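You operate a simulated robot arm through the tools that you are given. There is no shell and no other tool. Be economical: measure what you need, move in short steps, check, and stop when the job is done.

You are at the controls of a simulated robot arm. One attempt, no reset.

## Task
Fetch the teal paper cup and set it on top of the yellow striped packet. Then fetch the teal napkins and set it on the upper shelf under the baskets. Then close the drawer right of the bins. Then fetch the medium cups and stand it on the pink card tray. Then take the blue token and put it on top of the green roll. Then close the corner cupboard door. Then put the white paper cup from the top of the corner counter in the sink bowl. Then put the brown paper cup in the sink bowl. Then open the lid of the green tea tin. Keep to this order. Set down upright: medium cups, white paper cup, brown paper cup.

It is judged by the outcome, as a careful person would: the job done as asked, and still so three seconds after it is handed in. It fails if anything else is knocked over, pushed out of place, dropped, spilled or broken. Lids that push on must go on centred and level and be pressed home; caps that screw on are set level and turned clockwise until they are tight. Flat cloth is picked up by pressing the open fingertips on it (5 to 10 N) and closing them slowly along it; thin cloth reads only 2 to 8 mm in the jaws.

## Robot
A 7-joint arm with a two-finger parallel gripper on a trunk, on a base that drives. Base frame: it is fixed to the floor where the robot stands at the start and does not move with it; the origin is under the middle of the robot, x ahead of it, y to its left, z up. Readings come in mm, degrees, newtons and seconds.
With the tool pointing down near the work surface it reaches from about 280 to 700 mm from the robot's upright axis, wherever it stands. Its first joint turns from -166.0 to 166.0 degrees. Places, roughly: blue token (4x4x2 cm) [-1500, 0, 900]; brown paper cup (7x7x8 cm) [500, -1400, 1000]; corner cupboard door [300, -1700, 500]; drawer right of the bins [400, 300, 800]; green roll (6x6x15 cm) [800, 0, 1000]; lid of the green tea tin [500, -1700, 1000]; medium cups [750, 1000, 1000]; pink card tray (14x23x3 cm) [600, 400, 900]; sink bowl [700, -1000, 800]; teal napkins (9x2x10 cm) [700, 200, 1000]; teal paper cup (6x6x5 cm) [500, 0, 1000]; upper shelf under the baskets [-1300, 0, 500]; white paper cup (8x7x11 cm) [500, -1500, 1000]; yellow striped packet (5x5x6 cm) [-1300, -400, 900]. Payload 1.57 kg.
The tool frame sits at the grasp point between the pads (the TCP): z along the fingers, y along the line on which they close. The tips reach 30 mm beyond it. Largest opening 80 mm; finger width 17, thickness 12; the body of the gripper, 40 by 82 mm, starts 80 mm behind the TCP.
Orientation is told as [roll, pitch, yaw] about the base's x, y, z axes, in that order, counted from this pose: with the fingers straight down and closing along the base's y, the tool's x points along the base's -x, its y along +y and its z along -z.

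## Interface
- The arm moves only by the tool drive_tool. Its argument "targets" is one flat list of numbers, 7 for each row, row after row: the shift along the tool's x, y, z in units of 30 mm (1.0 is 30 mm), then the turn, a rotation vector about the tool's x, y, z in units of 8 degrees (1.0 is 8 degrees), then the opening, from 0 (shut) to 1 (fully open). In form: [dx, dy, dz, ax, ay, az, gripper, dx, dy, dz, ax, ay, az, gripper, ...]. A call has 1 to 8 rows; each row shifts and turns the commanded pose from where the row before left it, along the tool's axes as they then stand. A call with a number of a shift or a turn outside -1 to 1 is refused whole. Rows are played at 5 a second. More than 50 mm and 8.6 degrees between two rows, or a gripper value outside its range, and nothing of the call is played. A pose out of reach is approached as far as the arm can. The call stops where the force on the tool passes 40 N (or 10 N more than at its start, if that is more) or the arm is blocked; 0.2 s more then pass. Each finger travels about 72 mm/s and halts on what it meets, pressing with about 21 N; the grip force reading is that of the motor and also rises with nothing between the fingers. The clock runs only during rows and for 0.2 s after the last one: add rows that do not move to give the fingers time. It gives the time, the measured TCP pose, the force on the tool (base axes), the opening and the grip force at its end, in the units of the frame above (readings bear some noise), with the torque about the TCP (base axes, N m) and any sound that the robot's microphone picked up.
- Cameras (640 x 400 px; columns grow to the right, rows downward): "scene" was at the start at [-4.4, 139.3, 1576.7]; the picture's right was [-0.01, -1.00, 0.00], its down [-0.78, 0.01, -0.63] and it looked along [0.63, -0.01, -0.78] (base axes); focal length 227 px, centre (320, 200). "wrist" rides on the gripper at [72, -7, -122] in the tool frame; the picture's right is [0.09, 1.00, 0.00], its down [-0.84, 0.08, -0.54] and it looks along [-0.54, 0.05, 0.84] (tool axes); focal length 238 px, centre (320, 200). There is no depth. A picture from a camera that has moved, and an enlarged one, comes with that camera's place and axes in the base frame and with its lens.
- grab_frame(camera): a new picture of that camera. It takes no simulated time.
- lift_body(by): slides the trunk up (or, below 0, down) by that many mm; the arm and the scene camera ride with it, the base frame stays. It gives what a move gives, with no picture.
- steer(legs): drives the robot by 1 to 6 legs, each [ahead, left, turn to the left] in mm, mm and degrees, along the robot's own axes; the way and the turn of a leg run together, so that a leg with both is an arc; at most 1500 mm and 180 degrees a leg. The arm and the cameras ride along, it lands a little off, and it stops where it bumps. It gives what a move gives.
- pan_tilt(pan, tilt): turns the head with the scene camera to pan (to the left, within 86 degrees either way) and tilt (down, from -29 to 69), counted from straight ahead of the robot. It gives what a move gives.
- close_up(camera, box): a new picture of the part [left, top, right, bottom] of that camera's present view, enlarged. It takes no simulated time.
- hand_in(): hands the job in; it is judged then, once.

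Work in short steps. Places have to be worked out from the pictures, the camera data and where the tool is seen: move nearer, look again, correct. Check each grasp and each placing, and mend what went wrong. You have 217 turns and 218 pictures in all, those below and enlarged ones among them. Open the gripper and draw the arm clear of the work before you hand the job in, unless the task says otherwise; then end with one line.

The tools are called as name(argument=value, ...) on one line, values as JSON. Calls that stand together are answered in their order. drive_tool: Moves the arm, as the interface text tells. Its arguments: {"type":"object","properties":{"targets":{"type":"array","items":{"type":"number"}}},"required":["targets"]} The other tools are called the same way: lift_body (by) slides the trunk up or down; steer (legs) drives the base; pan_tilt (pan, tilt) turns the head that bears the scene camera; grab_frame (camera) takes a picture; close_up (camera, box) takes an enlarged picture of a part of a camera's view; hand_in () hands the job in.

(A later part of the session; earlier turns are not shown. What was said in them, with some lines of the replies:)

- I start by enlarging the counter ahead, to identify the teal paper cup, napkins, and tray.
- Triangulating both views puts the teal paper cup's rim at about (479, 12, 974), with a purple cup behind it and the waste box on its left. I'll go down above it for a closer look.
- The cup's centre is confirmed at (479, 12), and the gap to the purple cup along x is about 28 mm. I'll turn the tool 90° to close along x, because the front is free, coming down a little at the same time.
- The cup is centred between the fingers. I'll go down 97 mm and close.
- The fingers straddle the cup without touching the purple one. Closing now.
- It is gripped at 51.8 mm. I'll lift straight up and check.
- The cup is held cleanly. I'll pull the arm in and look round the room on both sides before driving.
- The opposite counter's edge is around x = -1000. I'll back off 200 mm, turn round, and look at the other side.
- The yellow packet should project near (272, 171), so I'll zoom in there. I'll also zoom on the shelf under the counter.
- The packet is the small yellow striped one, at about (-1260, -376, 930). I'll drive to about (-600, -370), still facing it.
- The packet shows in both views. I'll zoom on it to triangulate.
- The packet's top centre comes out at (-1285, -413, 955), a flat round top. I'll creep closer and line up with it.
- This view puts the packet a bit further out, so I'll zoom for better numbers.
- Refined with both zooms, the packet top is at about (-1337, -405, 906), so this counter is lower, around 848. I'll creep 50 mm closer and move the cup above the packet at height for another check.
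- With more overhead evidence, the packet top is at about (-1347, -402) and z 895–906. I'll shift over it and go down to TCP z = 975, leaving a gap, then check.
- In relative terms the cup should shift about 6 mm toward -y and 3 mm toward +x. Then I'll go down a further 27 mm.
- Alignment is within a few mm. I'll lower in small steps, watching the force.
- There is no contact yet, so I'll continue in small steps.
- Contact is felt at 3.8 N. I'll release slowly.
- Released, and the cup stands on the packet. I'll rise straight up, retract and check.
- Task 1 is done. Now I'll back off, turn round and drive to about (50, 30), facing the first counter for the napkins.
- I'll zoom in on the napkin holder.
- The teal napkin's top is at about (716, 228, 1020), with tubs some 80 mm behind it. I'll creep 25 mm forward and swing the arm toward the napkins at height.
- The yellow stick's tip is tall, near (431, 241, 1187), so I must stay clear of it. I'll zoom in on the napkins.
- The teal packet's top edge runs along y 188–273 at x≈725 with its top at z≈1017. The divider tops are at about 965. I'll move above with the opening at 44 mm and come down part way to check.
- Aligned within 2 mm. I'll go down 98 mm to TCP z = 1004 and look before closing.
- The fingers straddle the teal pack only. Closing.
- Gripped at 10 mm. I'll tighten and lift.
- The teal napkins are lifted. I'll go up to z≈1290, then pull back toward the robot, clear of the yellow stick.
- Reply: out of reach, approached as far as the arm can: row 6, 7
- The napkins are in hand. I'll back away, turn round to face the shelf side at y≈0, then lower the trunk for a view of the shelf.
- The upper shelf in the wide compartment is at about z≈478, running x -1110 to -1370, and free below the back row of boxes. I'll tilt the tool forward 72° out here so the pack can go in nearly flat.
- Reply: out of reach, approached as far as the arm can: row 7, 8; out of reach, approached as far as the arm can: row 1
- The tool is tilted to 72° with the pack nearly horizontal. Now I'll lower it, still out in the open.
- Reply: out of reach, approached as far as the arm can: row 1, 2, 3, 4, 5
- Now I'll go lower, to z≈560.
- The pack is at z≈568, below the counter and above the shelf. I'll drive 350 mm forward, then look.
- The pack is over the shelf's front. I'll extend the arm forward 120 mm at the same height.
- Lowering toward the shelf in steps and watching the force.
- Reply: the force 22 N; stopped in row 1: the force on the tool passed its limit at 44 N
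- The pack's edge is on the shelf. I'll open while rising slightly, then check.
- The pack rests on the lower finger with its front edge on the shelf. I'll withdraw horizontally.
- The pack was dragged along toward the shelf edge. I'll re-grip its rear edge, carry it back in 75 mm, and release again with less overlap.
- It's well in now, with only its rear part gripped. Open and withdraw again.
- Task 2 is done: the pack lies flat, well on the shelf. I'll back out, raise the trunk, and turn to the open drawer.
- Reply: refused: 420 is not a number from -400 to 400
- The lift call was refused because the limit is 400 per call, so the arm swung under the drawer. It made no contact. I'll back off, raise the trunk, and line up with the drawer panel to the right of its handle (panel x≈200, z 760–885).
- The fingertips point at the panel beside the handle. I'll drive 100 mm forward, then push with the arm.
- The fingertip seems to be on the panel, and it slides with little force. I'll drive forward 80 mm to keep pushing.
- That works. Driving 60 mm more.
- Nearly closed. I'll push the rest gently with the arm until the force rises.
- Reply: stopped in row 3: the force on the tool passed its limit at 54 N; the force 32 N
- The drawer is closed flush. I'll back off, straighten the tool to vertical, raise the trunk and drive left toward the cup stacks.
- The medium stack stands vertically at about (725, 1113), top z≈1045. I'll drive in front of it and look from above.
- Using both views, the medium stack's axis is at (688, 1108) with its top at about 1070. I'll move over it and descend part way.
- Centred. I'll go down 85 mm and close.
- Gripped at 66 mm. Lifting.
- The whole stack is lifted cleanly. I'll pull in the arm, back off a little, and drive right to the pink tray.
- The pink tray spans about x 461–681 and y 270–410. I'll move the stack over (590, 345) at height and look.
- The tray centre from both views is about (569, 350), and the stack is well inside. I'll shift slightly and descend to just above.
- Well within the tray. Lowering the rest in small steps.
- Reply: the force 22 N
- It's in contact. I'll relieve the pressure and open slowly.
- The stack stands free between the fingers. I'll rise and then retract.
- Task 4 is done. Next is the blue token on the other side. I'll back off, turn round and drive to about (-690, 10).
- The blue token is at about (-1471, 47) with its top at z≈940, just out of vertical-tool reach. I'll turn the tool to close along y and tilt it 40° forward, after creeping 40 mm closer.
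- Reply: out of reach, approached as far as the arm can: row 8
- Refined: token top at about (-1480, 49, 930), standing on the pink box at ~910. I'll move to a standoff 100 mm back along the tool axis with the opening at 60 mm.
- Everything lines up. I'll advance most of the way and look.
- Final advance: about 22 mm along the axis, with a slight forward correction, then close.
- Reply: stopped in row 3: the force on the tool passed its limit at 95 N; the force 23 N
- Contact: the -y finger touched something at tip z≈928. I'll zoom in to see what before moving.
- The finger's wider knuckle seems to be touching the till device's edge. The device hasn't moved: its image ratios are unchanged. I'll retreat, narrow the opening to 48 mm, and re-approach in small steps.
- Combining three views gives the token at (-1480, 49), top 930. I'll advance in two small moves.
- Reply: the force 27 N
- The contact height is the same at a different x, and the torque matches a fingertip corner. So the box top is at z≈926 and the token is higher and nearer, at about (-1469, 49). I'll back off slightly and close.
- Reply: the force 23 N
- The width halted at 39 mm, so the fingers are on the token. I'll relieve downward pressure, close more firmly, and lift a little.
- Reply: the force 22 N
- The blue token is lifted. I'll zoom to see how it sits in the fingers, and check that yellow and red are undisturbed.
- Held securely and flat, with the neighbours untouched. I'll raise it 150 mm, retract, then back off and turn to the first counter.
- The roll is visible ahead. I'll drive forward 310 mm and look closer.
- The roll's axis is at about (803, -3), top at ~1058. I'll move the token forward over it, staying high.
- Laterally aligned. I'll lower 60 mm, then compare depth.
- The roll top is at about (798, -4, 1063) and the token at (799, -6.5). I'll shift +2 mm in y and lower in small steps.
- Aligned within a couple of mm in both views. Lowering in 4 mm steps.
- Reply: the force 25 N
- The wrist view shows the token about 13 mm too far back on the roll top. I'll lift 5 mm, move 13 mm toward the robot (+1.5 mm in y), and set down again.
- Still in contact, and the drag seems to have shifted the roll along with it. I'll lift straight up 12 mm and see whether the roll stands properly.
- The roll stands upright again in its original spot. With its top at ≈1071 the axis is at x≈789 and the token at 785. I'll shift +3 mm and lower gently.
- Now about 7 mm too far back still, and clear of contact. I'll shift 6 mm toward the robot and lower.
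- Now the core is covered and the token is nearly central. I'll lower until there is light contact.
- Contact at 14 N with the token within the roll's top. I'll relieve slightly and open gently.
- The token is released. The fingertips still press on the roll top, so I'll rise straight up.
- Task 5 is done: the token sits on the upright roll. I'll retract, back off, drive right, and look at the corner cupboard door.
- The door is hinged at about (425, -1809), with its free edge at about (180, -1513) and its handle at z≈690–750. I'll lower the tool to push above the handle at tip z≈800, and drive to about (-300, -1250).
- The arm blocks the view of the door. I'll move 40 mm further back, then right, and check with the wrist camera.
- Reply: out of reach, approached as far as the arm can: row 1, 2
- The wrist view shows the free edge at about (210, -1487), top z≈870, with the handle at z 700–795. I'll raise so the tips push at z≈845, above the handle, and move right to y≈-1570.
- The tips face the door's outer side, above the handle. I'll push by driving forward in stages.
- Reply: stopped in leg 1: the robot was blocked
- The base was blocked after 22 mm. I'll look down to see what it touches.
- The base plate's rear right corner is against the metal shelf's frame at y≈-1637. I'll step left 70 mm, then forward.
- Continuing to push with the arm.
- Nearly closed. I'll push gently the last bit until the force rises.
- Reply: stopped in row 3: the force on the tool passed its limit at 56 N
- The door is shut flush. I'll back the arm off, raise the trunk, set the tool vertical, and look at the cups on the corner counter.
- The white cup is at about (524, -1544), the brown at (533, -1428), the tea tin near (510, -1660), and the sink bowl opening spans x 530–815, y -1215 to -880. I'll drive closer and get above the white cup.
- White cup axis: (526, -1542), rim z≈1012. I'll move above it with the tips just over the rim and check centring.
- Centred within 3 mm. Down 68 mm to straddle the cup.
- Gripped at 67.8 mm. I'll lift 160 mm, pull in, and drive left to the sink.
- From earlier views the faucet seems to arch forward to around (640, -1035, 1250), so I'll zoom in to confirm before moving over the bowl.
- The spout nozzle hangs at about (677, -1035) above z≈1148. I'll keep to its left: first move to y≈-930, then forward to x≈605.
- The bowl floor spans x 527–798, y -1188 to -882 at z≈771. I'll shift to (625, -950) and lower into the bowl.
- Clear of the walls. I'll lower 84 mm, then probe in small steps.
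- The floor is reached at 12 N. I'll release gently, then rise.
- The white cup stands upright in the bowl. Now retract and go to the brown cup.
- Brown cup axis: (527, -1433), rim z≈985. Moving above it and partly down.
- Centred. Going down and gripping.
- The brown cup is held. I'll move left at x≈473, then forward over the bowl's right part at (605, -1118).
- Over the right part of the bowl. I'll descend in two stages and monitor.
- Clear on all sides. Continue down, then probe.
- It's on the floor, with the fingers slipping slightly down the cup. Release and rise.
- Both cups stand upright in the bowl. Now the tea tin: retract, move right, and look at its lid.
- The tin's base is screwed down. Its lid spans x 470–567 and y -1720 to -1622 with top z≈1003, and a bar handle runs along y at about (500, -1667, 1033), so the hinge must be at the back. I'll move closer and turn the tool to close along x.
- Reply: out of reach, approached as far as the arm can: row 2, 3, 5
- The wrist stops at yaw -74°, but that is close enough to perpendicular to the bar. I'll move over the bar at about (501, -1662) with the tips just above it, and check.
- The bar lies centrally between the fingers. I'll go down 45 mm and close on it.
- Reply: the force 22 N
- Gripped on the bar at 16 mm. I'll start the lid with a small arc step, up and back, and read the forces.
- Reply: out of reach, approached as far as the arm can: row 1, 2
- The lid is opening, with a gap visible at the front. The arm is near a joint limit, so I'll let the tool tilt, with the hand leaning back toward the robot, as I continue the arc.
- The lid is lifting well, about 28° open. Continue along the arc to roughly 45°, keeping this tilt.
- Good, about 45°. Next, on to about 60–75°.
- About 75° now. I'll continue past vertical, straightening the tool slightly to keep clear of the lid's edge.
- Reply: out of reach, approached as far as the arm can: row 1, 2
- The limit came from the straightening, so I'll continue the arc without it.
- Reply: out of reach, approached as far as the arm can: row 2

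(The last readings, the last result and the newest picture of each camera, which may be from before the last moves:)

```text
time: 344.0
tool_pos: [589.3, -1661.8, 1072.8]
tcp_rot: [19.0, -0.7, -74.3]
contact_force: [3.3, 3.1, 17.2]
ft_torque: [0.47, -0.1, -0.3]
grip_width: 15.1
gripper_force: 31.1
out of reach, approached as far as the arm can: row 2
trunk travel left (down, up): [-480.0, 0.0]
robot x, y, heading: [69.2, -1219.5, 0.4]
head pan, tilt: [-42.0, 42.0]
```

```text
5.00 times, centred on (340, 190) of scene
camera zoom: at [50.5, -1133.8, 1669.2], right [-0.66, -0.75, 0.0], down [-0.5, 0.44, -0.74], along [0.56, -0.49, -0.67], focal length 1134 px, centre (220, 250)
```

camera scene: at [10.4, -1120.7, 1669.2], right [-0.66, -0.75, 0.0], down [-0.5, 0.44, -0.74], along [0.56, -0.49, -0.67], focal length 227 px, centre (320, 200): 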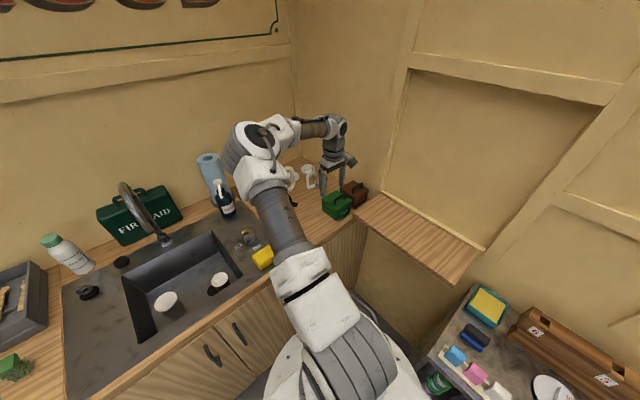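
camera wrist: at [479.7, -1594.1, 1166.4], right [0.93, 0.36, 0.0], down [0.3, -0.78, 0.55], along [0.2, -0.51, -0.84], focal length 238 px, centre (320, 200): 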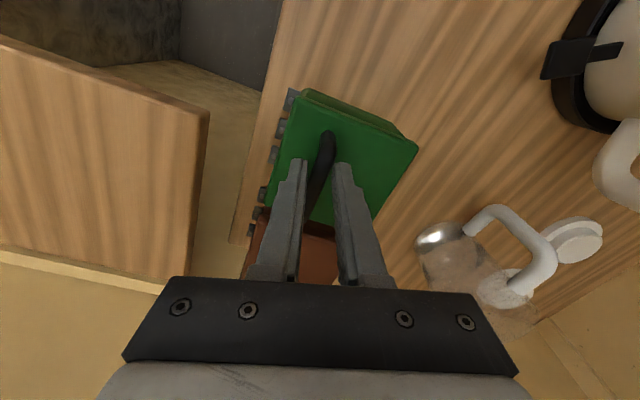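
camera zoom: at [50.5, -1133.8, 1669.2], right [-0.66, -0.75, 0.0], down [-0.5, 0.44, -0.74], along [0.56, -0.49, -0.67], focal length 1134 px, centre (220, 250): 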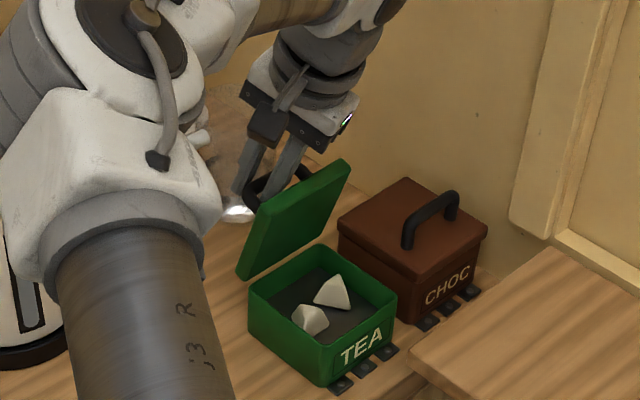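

About 80°. I'll ease the yaw slightly to free the joint limit, and continue the arc a little further.

drive_tool(targets=[-0.05, 0.15, 0.13, 0, 0, -0.6, 0, -0.07, 0.2, 0.2, 0, 0, -0.4, 0, -0.06, 0.18, 0.22, 0, 0, 0, 0])

close_up(camera="scene", box=[290, 150, 390, 230])

```text
time: 344.6
tool_pos: [596.1, -1661.6, 1070.5]
tcp_rot: [18.5, -2.7, -67.7]
contact_force: [-14.4, 14.3, 20.9]
ft_torque: [0.83, 1.66, -0.57]
grip_width: 16.8
gripper_force: 32.1
trunk travel left (down, up): [-480.0, 0.0]
robot x, y, heading: [69.6, -1218.8, 0.4]
head pan, tilt: [-42.0, 42.0]
stopped in row 3: the force on the tool passed its limit at 44 N (the readings are from after the stop); the commanded pose is now the measured one
```

```text
5.00 times, centred on (340, 190) of scene
camera zoom: at [48.3, -1131.8, 1669.0], right [-0.67, -0.75, 0.0], down [-0.5, 0.44, -0.75], along [0.56, -0.5, -0.67], focal length 1134 px, centre (220, 250)
```

zoom: 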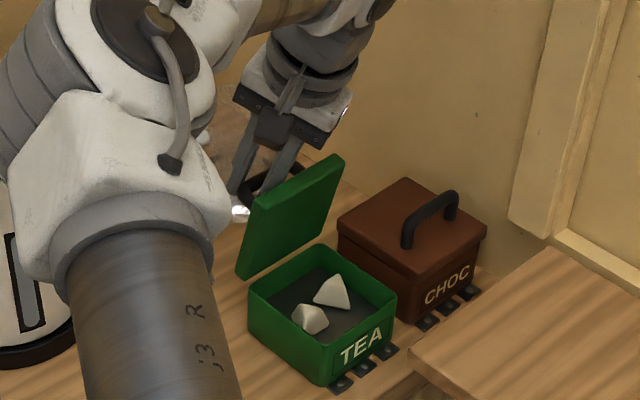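

The lid stands about vertical. I'll release carefully by opening a little, then withdraw straight up.

drive_tool(targets=[0, 0.05, 0, 0, 0, 0, 0.24, 0, 0.05, 0, 0, 0, 0, 0.28, 0, 0, 0, 0, 0, 0, 0.28])

close_up(camera="scene", box=[290, 150, 390, 230])

```text
time: 345.4
tool_pos: [599.3, -1660.4, 1070.8]
tcp_rot: [18.4, -2.7, -67.6]
contact_force: [-17.0, 15.0, 24.2]
ft_torque: [-0.01, 2.05, -0.73]
grip_width: 23.5
gripper_force: 0.8
trunk travel left (down, up): [-480.0, 0.0]
robot x, y, heading: [67.7, -1220.1, 0.4]
head pan, tilt: [-42.0, 42.0]
```

```text
5.00 times, centred on (340, 190) of scene
camera zoom: at [47.7, -1131.7, 1669.0], right [-0.67, -0.75, 0.0], down [-0.5, 0.44, -0.75], along [0.56, -0.5, -0.67], focal length 1134 px, centre (220, 250)
```

zoom: 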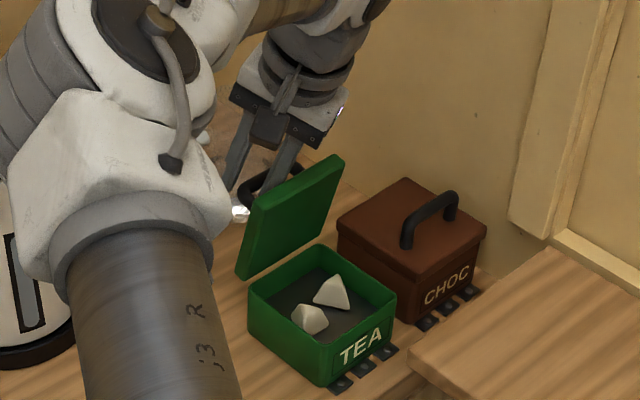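

Some residual force remains. I'll withdraw straight up in small steps and watch.

drive_tool(targets=[0, 0.1, -0.28, 0, 0, 0, 0.28, 0, 0.1, -0.28, 0, 0, 0, 0.28])

close_up(camera="scene", box=[290, 150, 390, 230])

```text
time: 346.0
tool_pos: [601.1, -1661.5, 1080.8]
tcp_rot: [18.1, -2.2, -67.7]
contact_force: [-11.9, 9.6, -29.2]
ft_torque: [0.43, 0.42, -0.47]
grip_width: 36.0
gripper_force: 7.7
trunk travel left (down, up): [-480.0, 0.0]
robot x, y, heading: [70.0, -1217.4, 0.1]
head pan, tilt: [-42.0, 42.0]
```

```text
5.00 times, centred on (340, 190) of scene
camera zoom: at [52.3, -1136.0, 1668.6], right [-0.67, -0.75, 0.0], down [-0.5, 0.45, -0.74], along [0.55, -0.49, -0.67], focal length 1134 px, centre (220, 250)
```

zoom: 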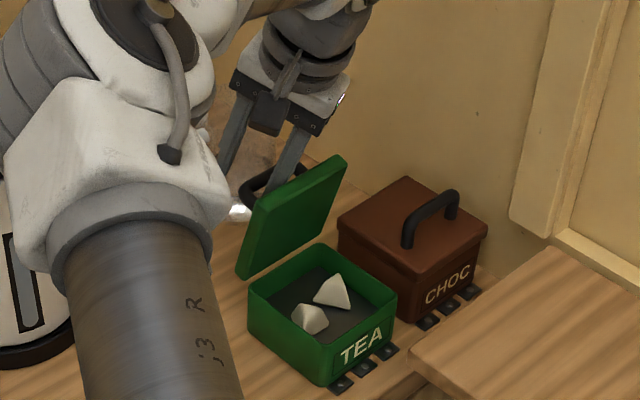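

The fingers are being spread apart, so something is snagging. I'll check with the wrist camera.

grab_frame(camera="wrist")

close_up(camera="scene", box=[310, 165, 370, 210])

```text
21 pictures are left
camera wrist: at [531.1, -1607.3, 1191.0], right [0.84, 0.46, 0.31], down [0.22, -0.79, 0.57], along [0.5, -0.41, -0.76], focal length 238 px, centre (320, 200)
```

wrist: 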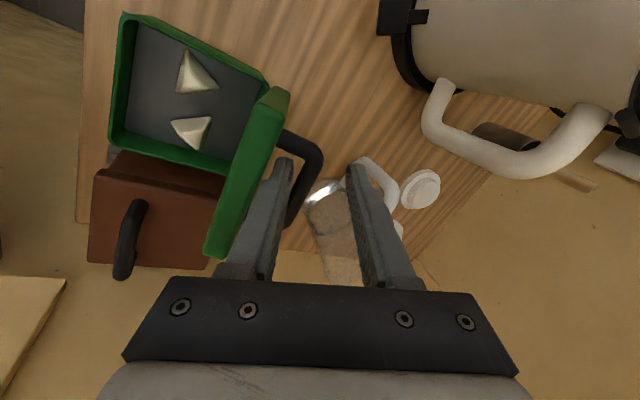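

```text
8.89 times, centred on (340, 188) of scene
camera zoom: at [52.3, -1136.0, 1668.6], right [-0.67, -0.75, 0.0], down [-0.5, 0.45, -0.74], along [0.55, -0.49, -0.67], focal length 2017 px, centre (142, 311)
```

zoom: 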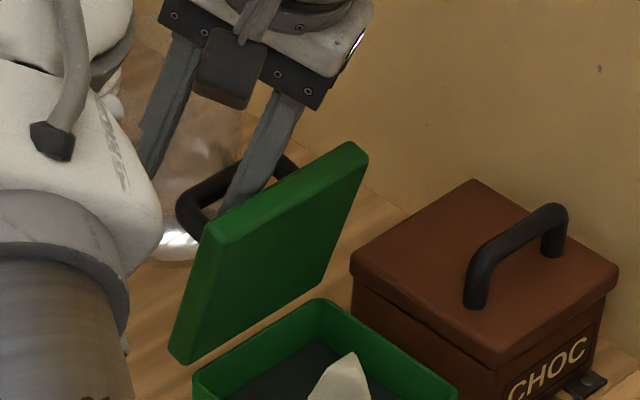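

The front finger is wedged in the handle loop because it is tilted relative to the upright lid. I'll let the lid come back about 15–18° so the slot lines up with the finger, then withdraw along the tool axis.

drive_tool(targets=[0.11, -0.26, -0.09, 0, 0, 0, 0.4, 0.11, -0.26, -0.09, 0, 0, 0, 0.45, 0, 0, 0, 0, 0, 0, 0.45])

grab_frame(camera="wrist")

```text
time: 346.8
tool_pos: [584.8, -1662.5, 1085.5]
tcp_rot: [18.5, -2.8, -67.5]
contact_force: [0.6, 0.9, 1.1]
ft_torque: [-0.04, -0.04, 0.01]
grip_width: 36.2
gripper_force: 0.1
trunk travel left (down, up): [-480.0, 0.0]
robot x, y, heading: [71.6, -1218.2, 0.4]
head pan, tilt: [-42.0, 42.0]
```

```text
19 pictures are left
camera wrist: at [514.3, -1607.1, 1196.6], right [0.83, 0.46, 0.31], down [0.22, -0.79, 0.58], along [0.51, -0.41, -0.75], focal length 238 px, centre (320, 200)
```

wrist: 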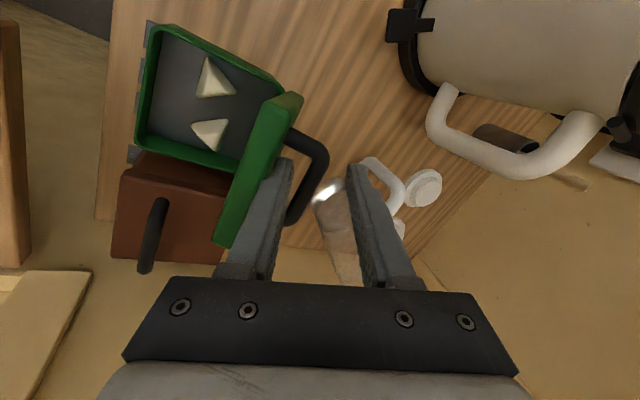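

The forces are gone. Withdrawing along the tool axis.

drive_tool(targets=[0, 0, -0.5, 0, 0, 0, 0.45, 0, 0, -0.5, 0, 0, 0, 0.45, 0, 0, -0.7, 0, 0, 0, 0.45, 0, 0, -0.8, 0, 0, 0, 0.45])

grab_frame(camera="wrist")

close_up(camera="scene", box=[290, 150, 390, 230])

```text
time: 347.8
tool_pos: [561.6, -1667.2, 1158.8]
tcp_rot: [18.5, -2.7, -67.4]
contact_force: [-0.2, -1.0, -0.6]
ft_torque: [-0.03, 0.01, 0.0]
grip_width: 36.3
gripper_force: 0.1
trunk travel left (down, up): [-480.0, 0.0]
robot x, y, heading: [68.9, -1217.9, 0.2]
head pan, tilt: [-42.0, 42.0]
```

```text
18 pictures are left
camera wrist: at [490.9, -1612.4, 1267.4], right [0.83, 0.46, 0.31], down [0.22, -0.79, 0.58], along [0.51, -0.41, -0.76], focal length 238 px, centre (320, 200)
```

wrist: 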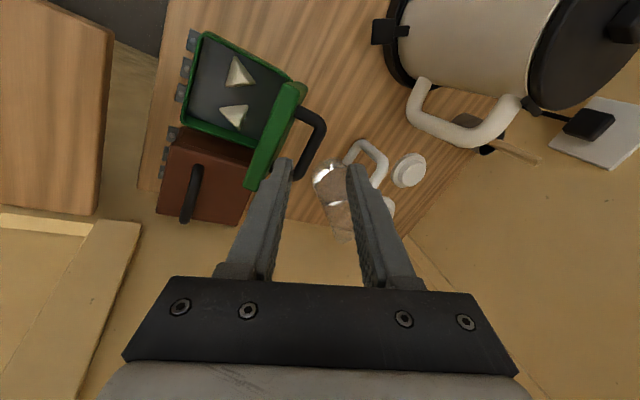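

```text
5.00 times, centred on (340, 190) of scene
camera zoom: at [51.1, -1135.1, 1669.2], right [-0.66, -0.75, 0.0], down [-0.5, 0.44, -0.74], along [0.56, -0.49, -0.67], focal length 1134 px, centre (220, 250)
```

zoom: 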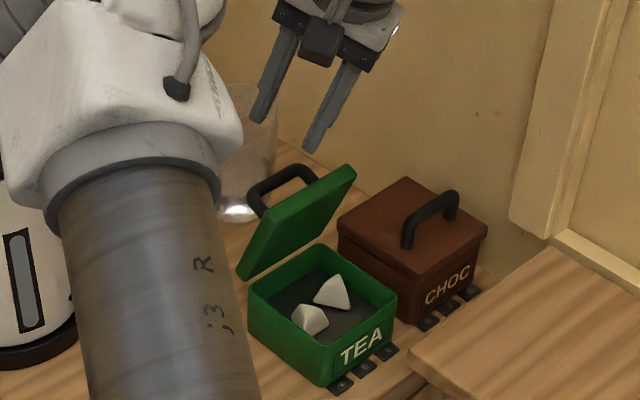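

The lid stays by itself at about 78°. To make it safely open, I'll go round to its inner side with closed fingers and push it past vertical.

drive_tool(targets=[0.4, -0.92, -0.31, 0, 0, 0, 0.2, 0.4, -0.92, -0.31, 0, 0, 0, 0, 0.4, -0.92, -0.31, 0, 0, 0, 0, 0, -0.28, 0.85, 0, 0, 0, 0, 0, -0.28, 0.85, 0, 0, 0, 0])

close_up(camera="scene", box=[290, 150, 390, 230])

```text
time: 349.0
tool_pos: [468.7, -1670.8, 1101.9]
tcp_rot: [18.3, -2.8, -67.4]
contact_force: [0.4, 0.6, 0.5]
ft_torque: [0.0, 0.02, -0.03]
grip_width: 0.0
gripper_force: 20.4
trunk travel left (down, up): [-480.0, 0.0]
robot x, y, heading: [73.2, -1224.7, 0.3]
head pan, tilt: [-42.0, 42.0]
```

```text
5.00 times, centred on (340, 190) of scene
camera zoom: at [51.6, -1135.2, 1669.3], right [-0.67, -0.75, 0.0], down [-0.5, 0.45, -0.74], along [0.55, -0.49, -0.67], focal length 1134 px, centre (220, 250)
```

zoom: 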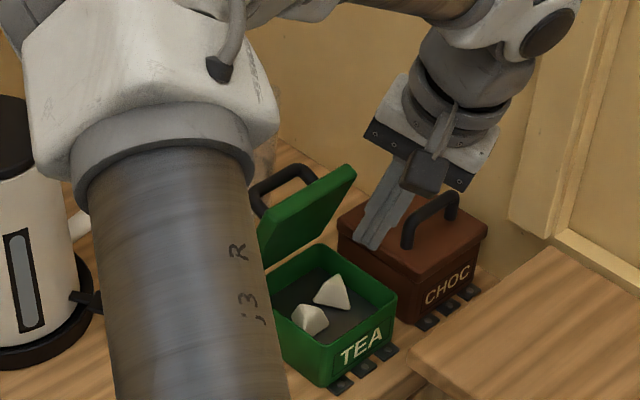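

In front of the lid's inner face. Pushing +x.

drive_tool(targets=[-0.36, 0.82, 0.27, 0, 0, 0, 0, -0.36, 0.82, 0.27, 0, 0, 0, 0, -0.36, 0.82, 0.27, 0, 0, 0, 0, -0.2, 0.45, 0.15, 0, 0, 0, 0])

close_up(camera="scene", box=[290, 150, 390, 230])

```text
time: 350.0
tool_pos: [568.4, -1669.5, 1108.5]
tcp_rot: [18.7, -3.3, -67.5]
contact_force: [2.1, -3.2, 32.7]
ft_torque: [-0.25, -0.57, 0.02]
grip_width: 0.0
gripper_force: 21.2
trunk travel left (down, up): [-480.0, 0.0]
robot x, y, heading: [68.4, -1221.1, 0.1]
head pan, tilt: [-42.0, 42.0]
```

```text
5.00 times, centred on (340, 190) of scene
camera zoom: at [49.3, -1133.2, 1669.5], right [-0.67, -0.75, 0.0], down [-0.5, 0.44, -0.74], along [0.56, -0.5, -0.67], focal length 1134 px, centre (220, 250)
```

zoom: 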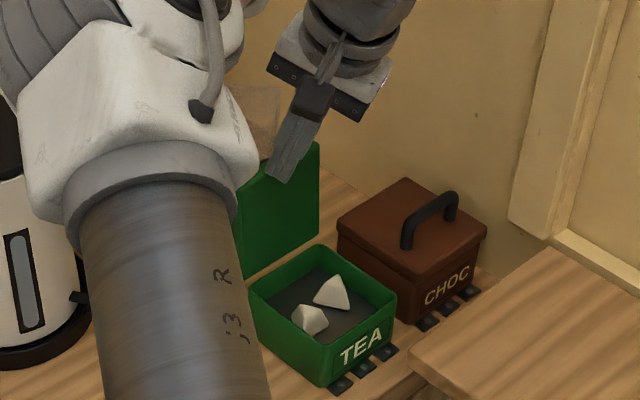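

The lid is past vertical now. I'll ease off: up a little, then back, and check that it stays.

drive_tool(targets=[0.05, -0.15, -0.25, 0, 0, 0, 0, 0.3, -0.6, -0.6, 0, 0, 0, 0, 0.36, -0.82, -0.27, 0, 0, 0, 0, 0.36, -0.82, -0.6, 0, 0, 0, 0, 0.36, -0.82, -0.6, 0, 0, 0, 0])

close_up(camera="scene", box=[290, 150, 390, 230])

```text
time: 351.2
tool_pos: [445.1, -1671.5, 1138.5]
tcp_rot: [18.3, -2.6, -67.5]
contact_force: [0.1, 0.8, 0.2]
ft_torque: [-0.03, -0.01, 0.0]
grip_width: 0.1
gripper_force: 21.5
trunk travel left (down, up): [-480.0, 0.0]
robot x, y, heading: [69.4, -1220.9, 0.4]
head pan, tilt: [-42.0, 42.0]
```

```text
5.00 times, centred on (340, 190) of scene
camera zoom: at [51.0, -1135.1, 1669.2], right [-0.67, -0.75, 0.0], down [-0.5, 0.44, -0.74], along [0.56, -0.49, -0.67], focal length 1134 px, centre (220, 250)
```

zoom: 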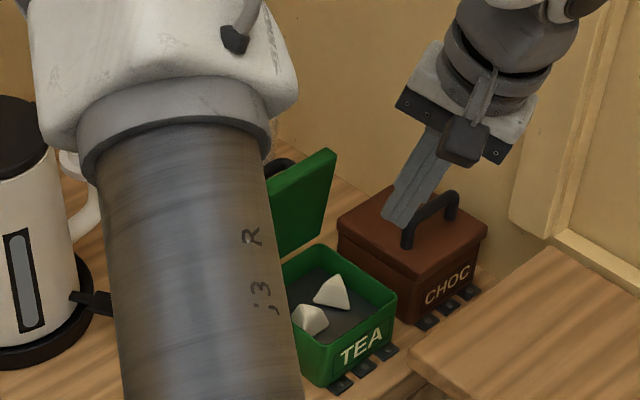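

It stays at about 90°. One more push for margin, then a straight retreat this time.

drive_tool(targets=[0, -0.28, 0.85, 0, 0, 0, 0, -0.36, 0.82, 0.27, 0, 0, 0, 0, -0.36, 0.82, 0.27, 0, 0, 0, 0, -0.36, 0.82, 0.27, 0, 0, 0, 0, -0.36, 0.82, 0.27, 0, 0, 0, 0, -0.3, 0.65, 0.22, 0, 0, 0, 0])

drive_tool(targets=[0.2, -0.41, -0.13, 0, 0, 0, 0, 0.36, -0.82, -0.27, 0, 0, 0, 0, 0.36, -0.82, -0.27, 0, 0, 0, 0, 0.36, -0.82, -0.27, 0, 0, 0, 0, 0.36, -0.82, -0.9, 0, 0, 0, 0, 0.36, -0.82, -0.9, 0, 0, 0, 0.3, 0.36, -0.82, -0.9, 0, 0, 0, 0.6])

grab_frame(camera="scene")

close_up(camera="scene", box=[290, 150, 390, 230])

```text
time: 352.6
tool_pos: [581.7, -1675.0, 1114.4]
tcp_rot: [18.5, -2.7, -67.6]
contact_force: [-0.4, -0.1, 3.2]
ft_torque: [-0.03, 0.03, 0.01]
grip_width: 0.0
gripper_force: 21.4
trunk travel left (down, up): [-480.0, 0.0]
robot x, y, heading: [67.8, -1216.1, 0.2]
head pan, tilt: [-42.0, 42.0]
```

```text
time: 354.2
tool_pos: [379.2, -1676.6, 1161.3]
tcp_rot: [18.4, -2.8, -67.5]
contact_force: [0.5, -0.7, 1.2]
ft_torque: [-0.01, -0.01, -0.05]
grip_width: 48.1
gripper_force: 0.1
trunk travel left (down, up): [-480.0, 0.0]
robot x, y, heading: [73.2, -1219.1, 0.2]
head pan, tilt: [-42.0, 42.0]
```

```text
13 pictures are left
camera scene: at [50.9, -1135.1, 1669.2], right [-0.66, -0.75, 0.0], down [-0.5, 0.44, -0.74], along [0.56, -0.49, -0.67], focal length 227 px, centre (320, 200)
```

scene: 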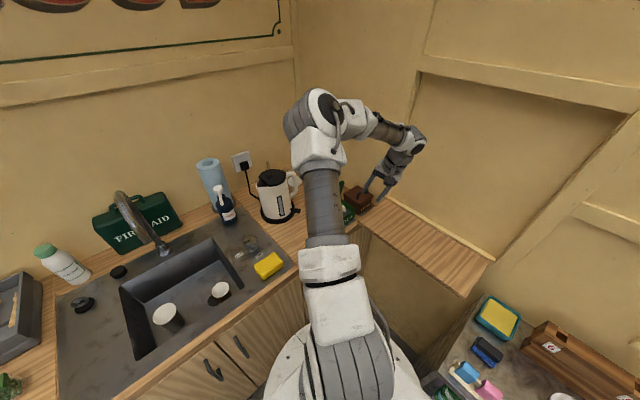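

```text
5.00 times, centred on (340, 190) of scene
camera zoom: at [50.9, -1135.1, 1669.2], right [-0.66, -0.75, 0.0], down [-0.5, 0.44, -0.74], along [0.56, -0.49, -0.67], focal length 1134 px, centre (220, 250)
```

zoom: 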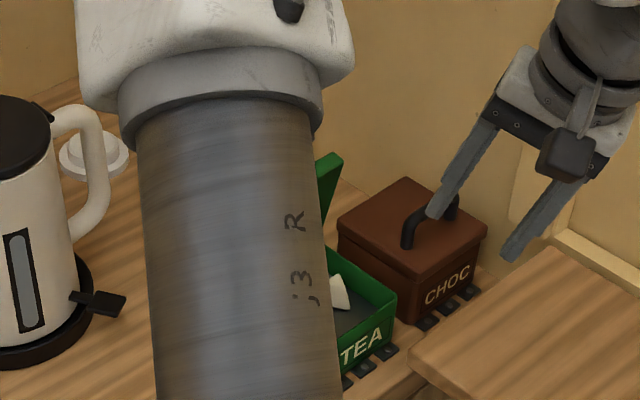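

I'll back away and view the tin from a clear angle.

steer(legs=[[-120, 0, 0], [0, 330, 0]])

grab_frame(camera="scene")

grab_frame(camera="wrist")

```text
time: 355.0
tool_pos: [377.6, -1672.1, 1162.0]
tcp_rot: [18.4, -2.6, -67.1]
contact_force: [0.8, -0.6, 0.4]
ft_torque: [-0.03, 0.03, -0.02]
grip_width: 47.9
gripper_force: 0.0
trunk travel left (down, up): [-480.0, 0.0]
robot x, y, heading: [66.2, -1217.8, 0.9]
head pan, tilt: [-42.0, 42.0]
stopped in leg 1: the robot was blocked; the commanded pose is now the measured one
```

```text
11 pictures are left
camera scene: at [45.1, -1133.0, 1669.3], right [-0.66, -0.75, 0.0], down [-0.5, 0.44, -0.74], along [0.56, -0.49, -0.67], focal length 227 px, centre (320, 200)
```

scene: 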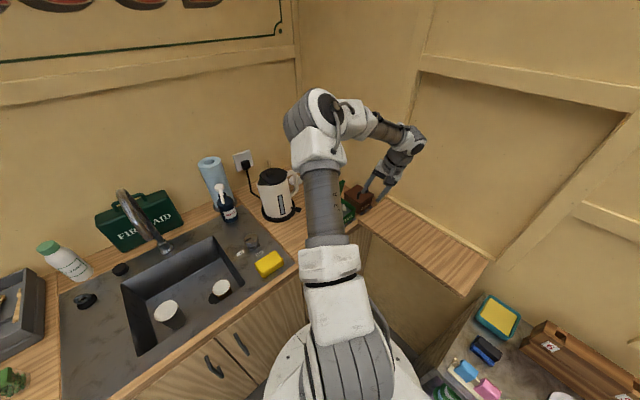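

```text
10 pictures are left
camera wrist: at [306.8, -1618.7, 1272.3], right [0.83, 0.47, 0.31], down [0.23, -0.79, 0.58], along [0.51, -0.41, -0.76], focal length 238 px, centre (320, 200)
```

wrist: 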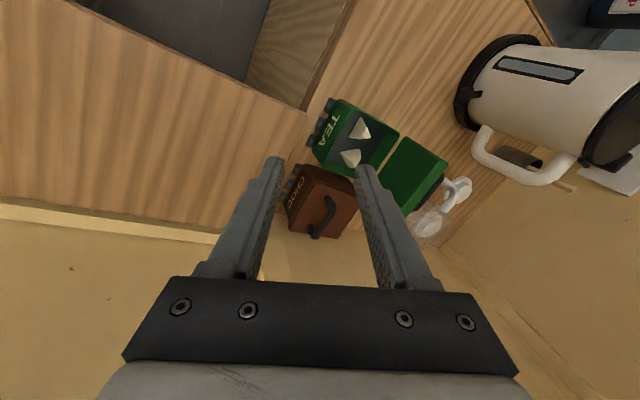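

The lid is open well past vertical. Backing up was blocked by the metal shelf behind, so I'll move left first to clear the work, then do a final check.

steer(legs=[[0, 250, 0], [-250, 100, 0]])

pan_tilt(pan=-35, tilt=35)

grab_frame(camera="scene")

```text
time: 359.3
tool_pos: [122.7, -1326.3, 1162.4]
tcp_rot: [18.3, -2.6, -67.1]
contact_force: [-0.8, -0.4, -0.1]
ft_torque: [0.03, -0.01, 0.0]
grip_width: 47.9
gripper_force: 0.0
trunk travel left (down, up): [-480.0, 0.0]
robot x, y, heading: [-190.5, -872.0, 0.7]
head pan, tilt: [-42.0, 42.0]
```

```text
time: 360.0
tool_pos: [122.2, -1326.9, 1161.6]
tcp_rot: [18.3, -2.7, -67.1]
contact_force: [0.0, -0.4, -0.7]
ft_torque: [0.01, -0.02, -0.01]
grip_width: 48.2
gripper_force: 0.0
trunk travel left (down, up): [-480.0, 0.0]
robot x, y, heading: [-190.3, -870.6, 1.0]
head pan, tilt: [-35.0, 35.0]
```

```text
9 pictures are left
camera scene: at [-200.4, -781.8, 1679.7], right [-0.56, -0.83, 0.0], down [-0.47, 0.32, -0.82], along [0.68, -0.46, -0.57], focal length 227 px, centre (320, 200)
```

scene: 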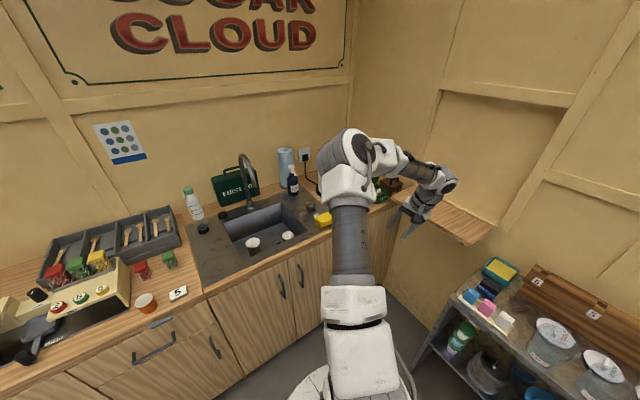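

I'll fold the arm to the left and take a last look at the corner: door, lid and cups.

drive_tool(targets=[1, 0.2, 0, 0, 0, 0, 0.6, 1, 0.2, 0, 0, 0, 0, 0.6, 1, 0.2, 0, 0, 0, 0, 0.6, 1, 0.2, 0, 0, 0, 0, 0.6, 1, 0.2, 0, 0, 0, 0, 0.6, 1, 0.2, 0, 0, 0, 0, 0.6, 1, 0.2, 0, 0, 0, 0, 0.6, 1, 0.2, 0, 0, 0, 0, 0.6])

drive_tool(targets=[1, 0.2, 0, 0, 0, 0, 0.6, 1, 0.2, 0, 0, 0, 0, 0.6, 1, 0.2, 0, 0, 0, 0, 0.6, 1, 0.2, 0, 0, 0, 0, 0.6, 1, 0.2, 0, 0, 0, 0, 0.6, 1, 0.2, 0, 0, 0, 0, 0.6])

close_up(camera="scene", box=[200, 130, 460, 300])

```text
time: 361.8
tool_pos: [70.8, -1088.3, 1165.9]
tcp_rot: [18.4, -2.7, -67.1]
contact_force: [0.0, 0.1, -0.5]
ft_torque: [0.03, -0.03, 0.03]
grip_width: 48.0
gripper_force: 0.0
trunk travel left (down, up): [-480.0, 0.0]
robot x, y, heading: [-191.4, -872.2, 0.9]
head pan, tilt: [-35.0, 35.0]
```

```text
time: 363.2
tool_pos: [105.1, -966.9, 1209.7]
tcp_rot: [18.4, -2.6, -67.0]
contact_force: [0.0, 0.4, 0.4]
ft_torque: [0.01, 0.01, -0.01]
grip_width: 48.0
gripper_force: 0.0
out of reach, approached as far as the arm can: row 2, 3, 4, 5, 6
trunk travel left (down, up): [-480.0, 0.0]
robot x, y, heading: [-189.9, -872.4, 0.7]
head pan, tilt: [-35.0, 35.0]
```

```text
2.35 times, centred on (330, 215) of scene
camera zoom: at [-200.4, -781.3, 1679.7], right [-0.56, -0.83, 0.0], down [-0.47, 0.32, -0.82], along [0.68, -0.46, -0.57], focal length 534 px, centre (296, 165)
```

zoom: 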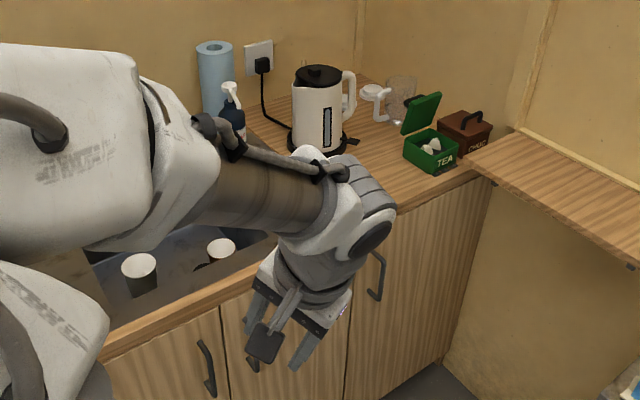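

The door is closed, the lid open, and both cups upright in the bowl. One last glance at the main counter.

pan_tilt(pan=50, tilt=35)

grab_frame(camera="scene")

```text
time: 364.8
tool_pos: [105.2, -966.3, 1208.4]
tcp_rot: [18.3, -2.6, -67.1]
contact_force: [-0.2, 0.0, -0.1]
ft_torque: [-0.01, -0.01, 0.04]
grip_width: 48.2
gripper_force: 0.2
trunk travel left (down, up): [-480.0, 0.0]
robot x, y, heading: [-191.6, -871.4, 0.5]
head pan, tilt: [50.0, 35.0]
```

```text
7 pictures are left
camera scene: at [-217.3, -664.1, 1679.8], right [0.77, -0.63, 0.0], down [-0.36, -0.44, -0.82], along [0.52, 0.63, -0.57], focal length 227 px, centre (320, 200)
```

scene: 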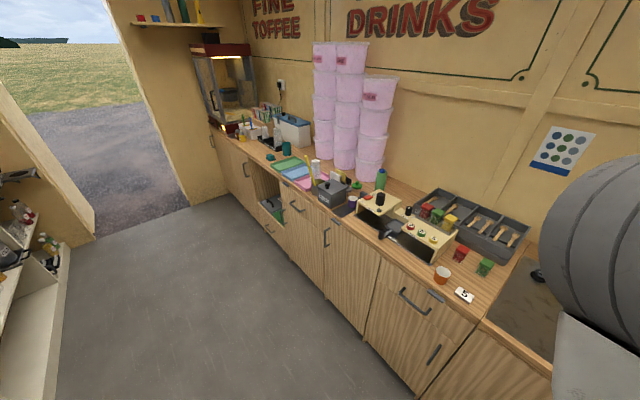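

The drawer is shut, the cup stack is on the tray, and the token is on the roll. Everything is in order, so I'm handing in.

hand_in()

```text
The job is handed in.
```

All nine tasks were done in the order you gave, and the job is handed in; the last pictures showed the counter and sink-corner results still in place.
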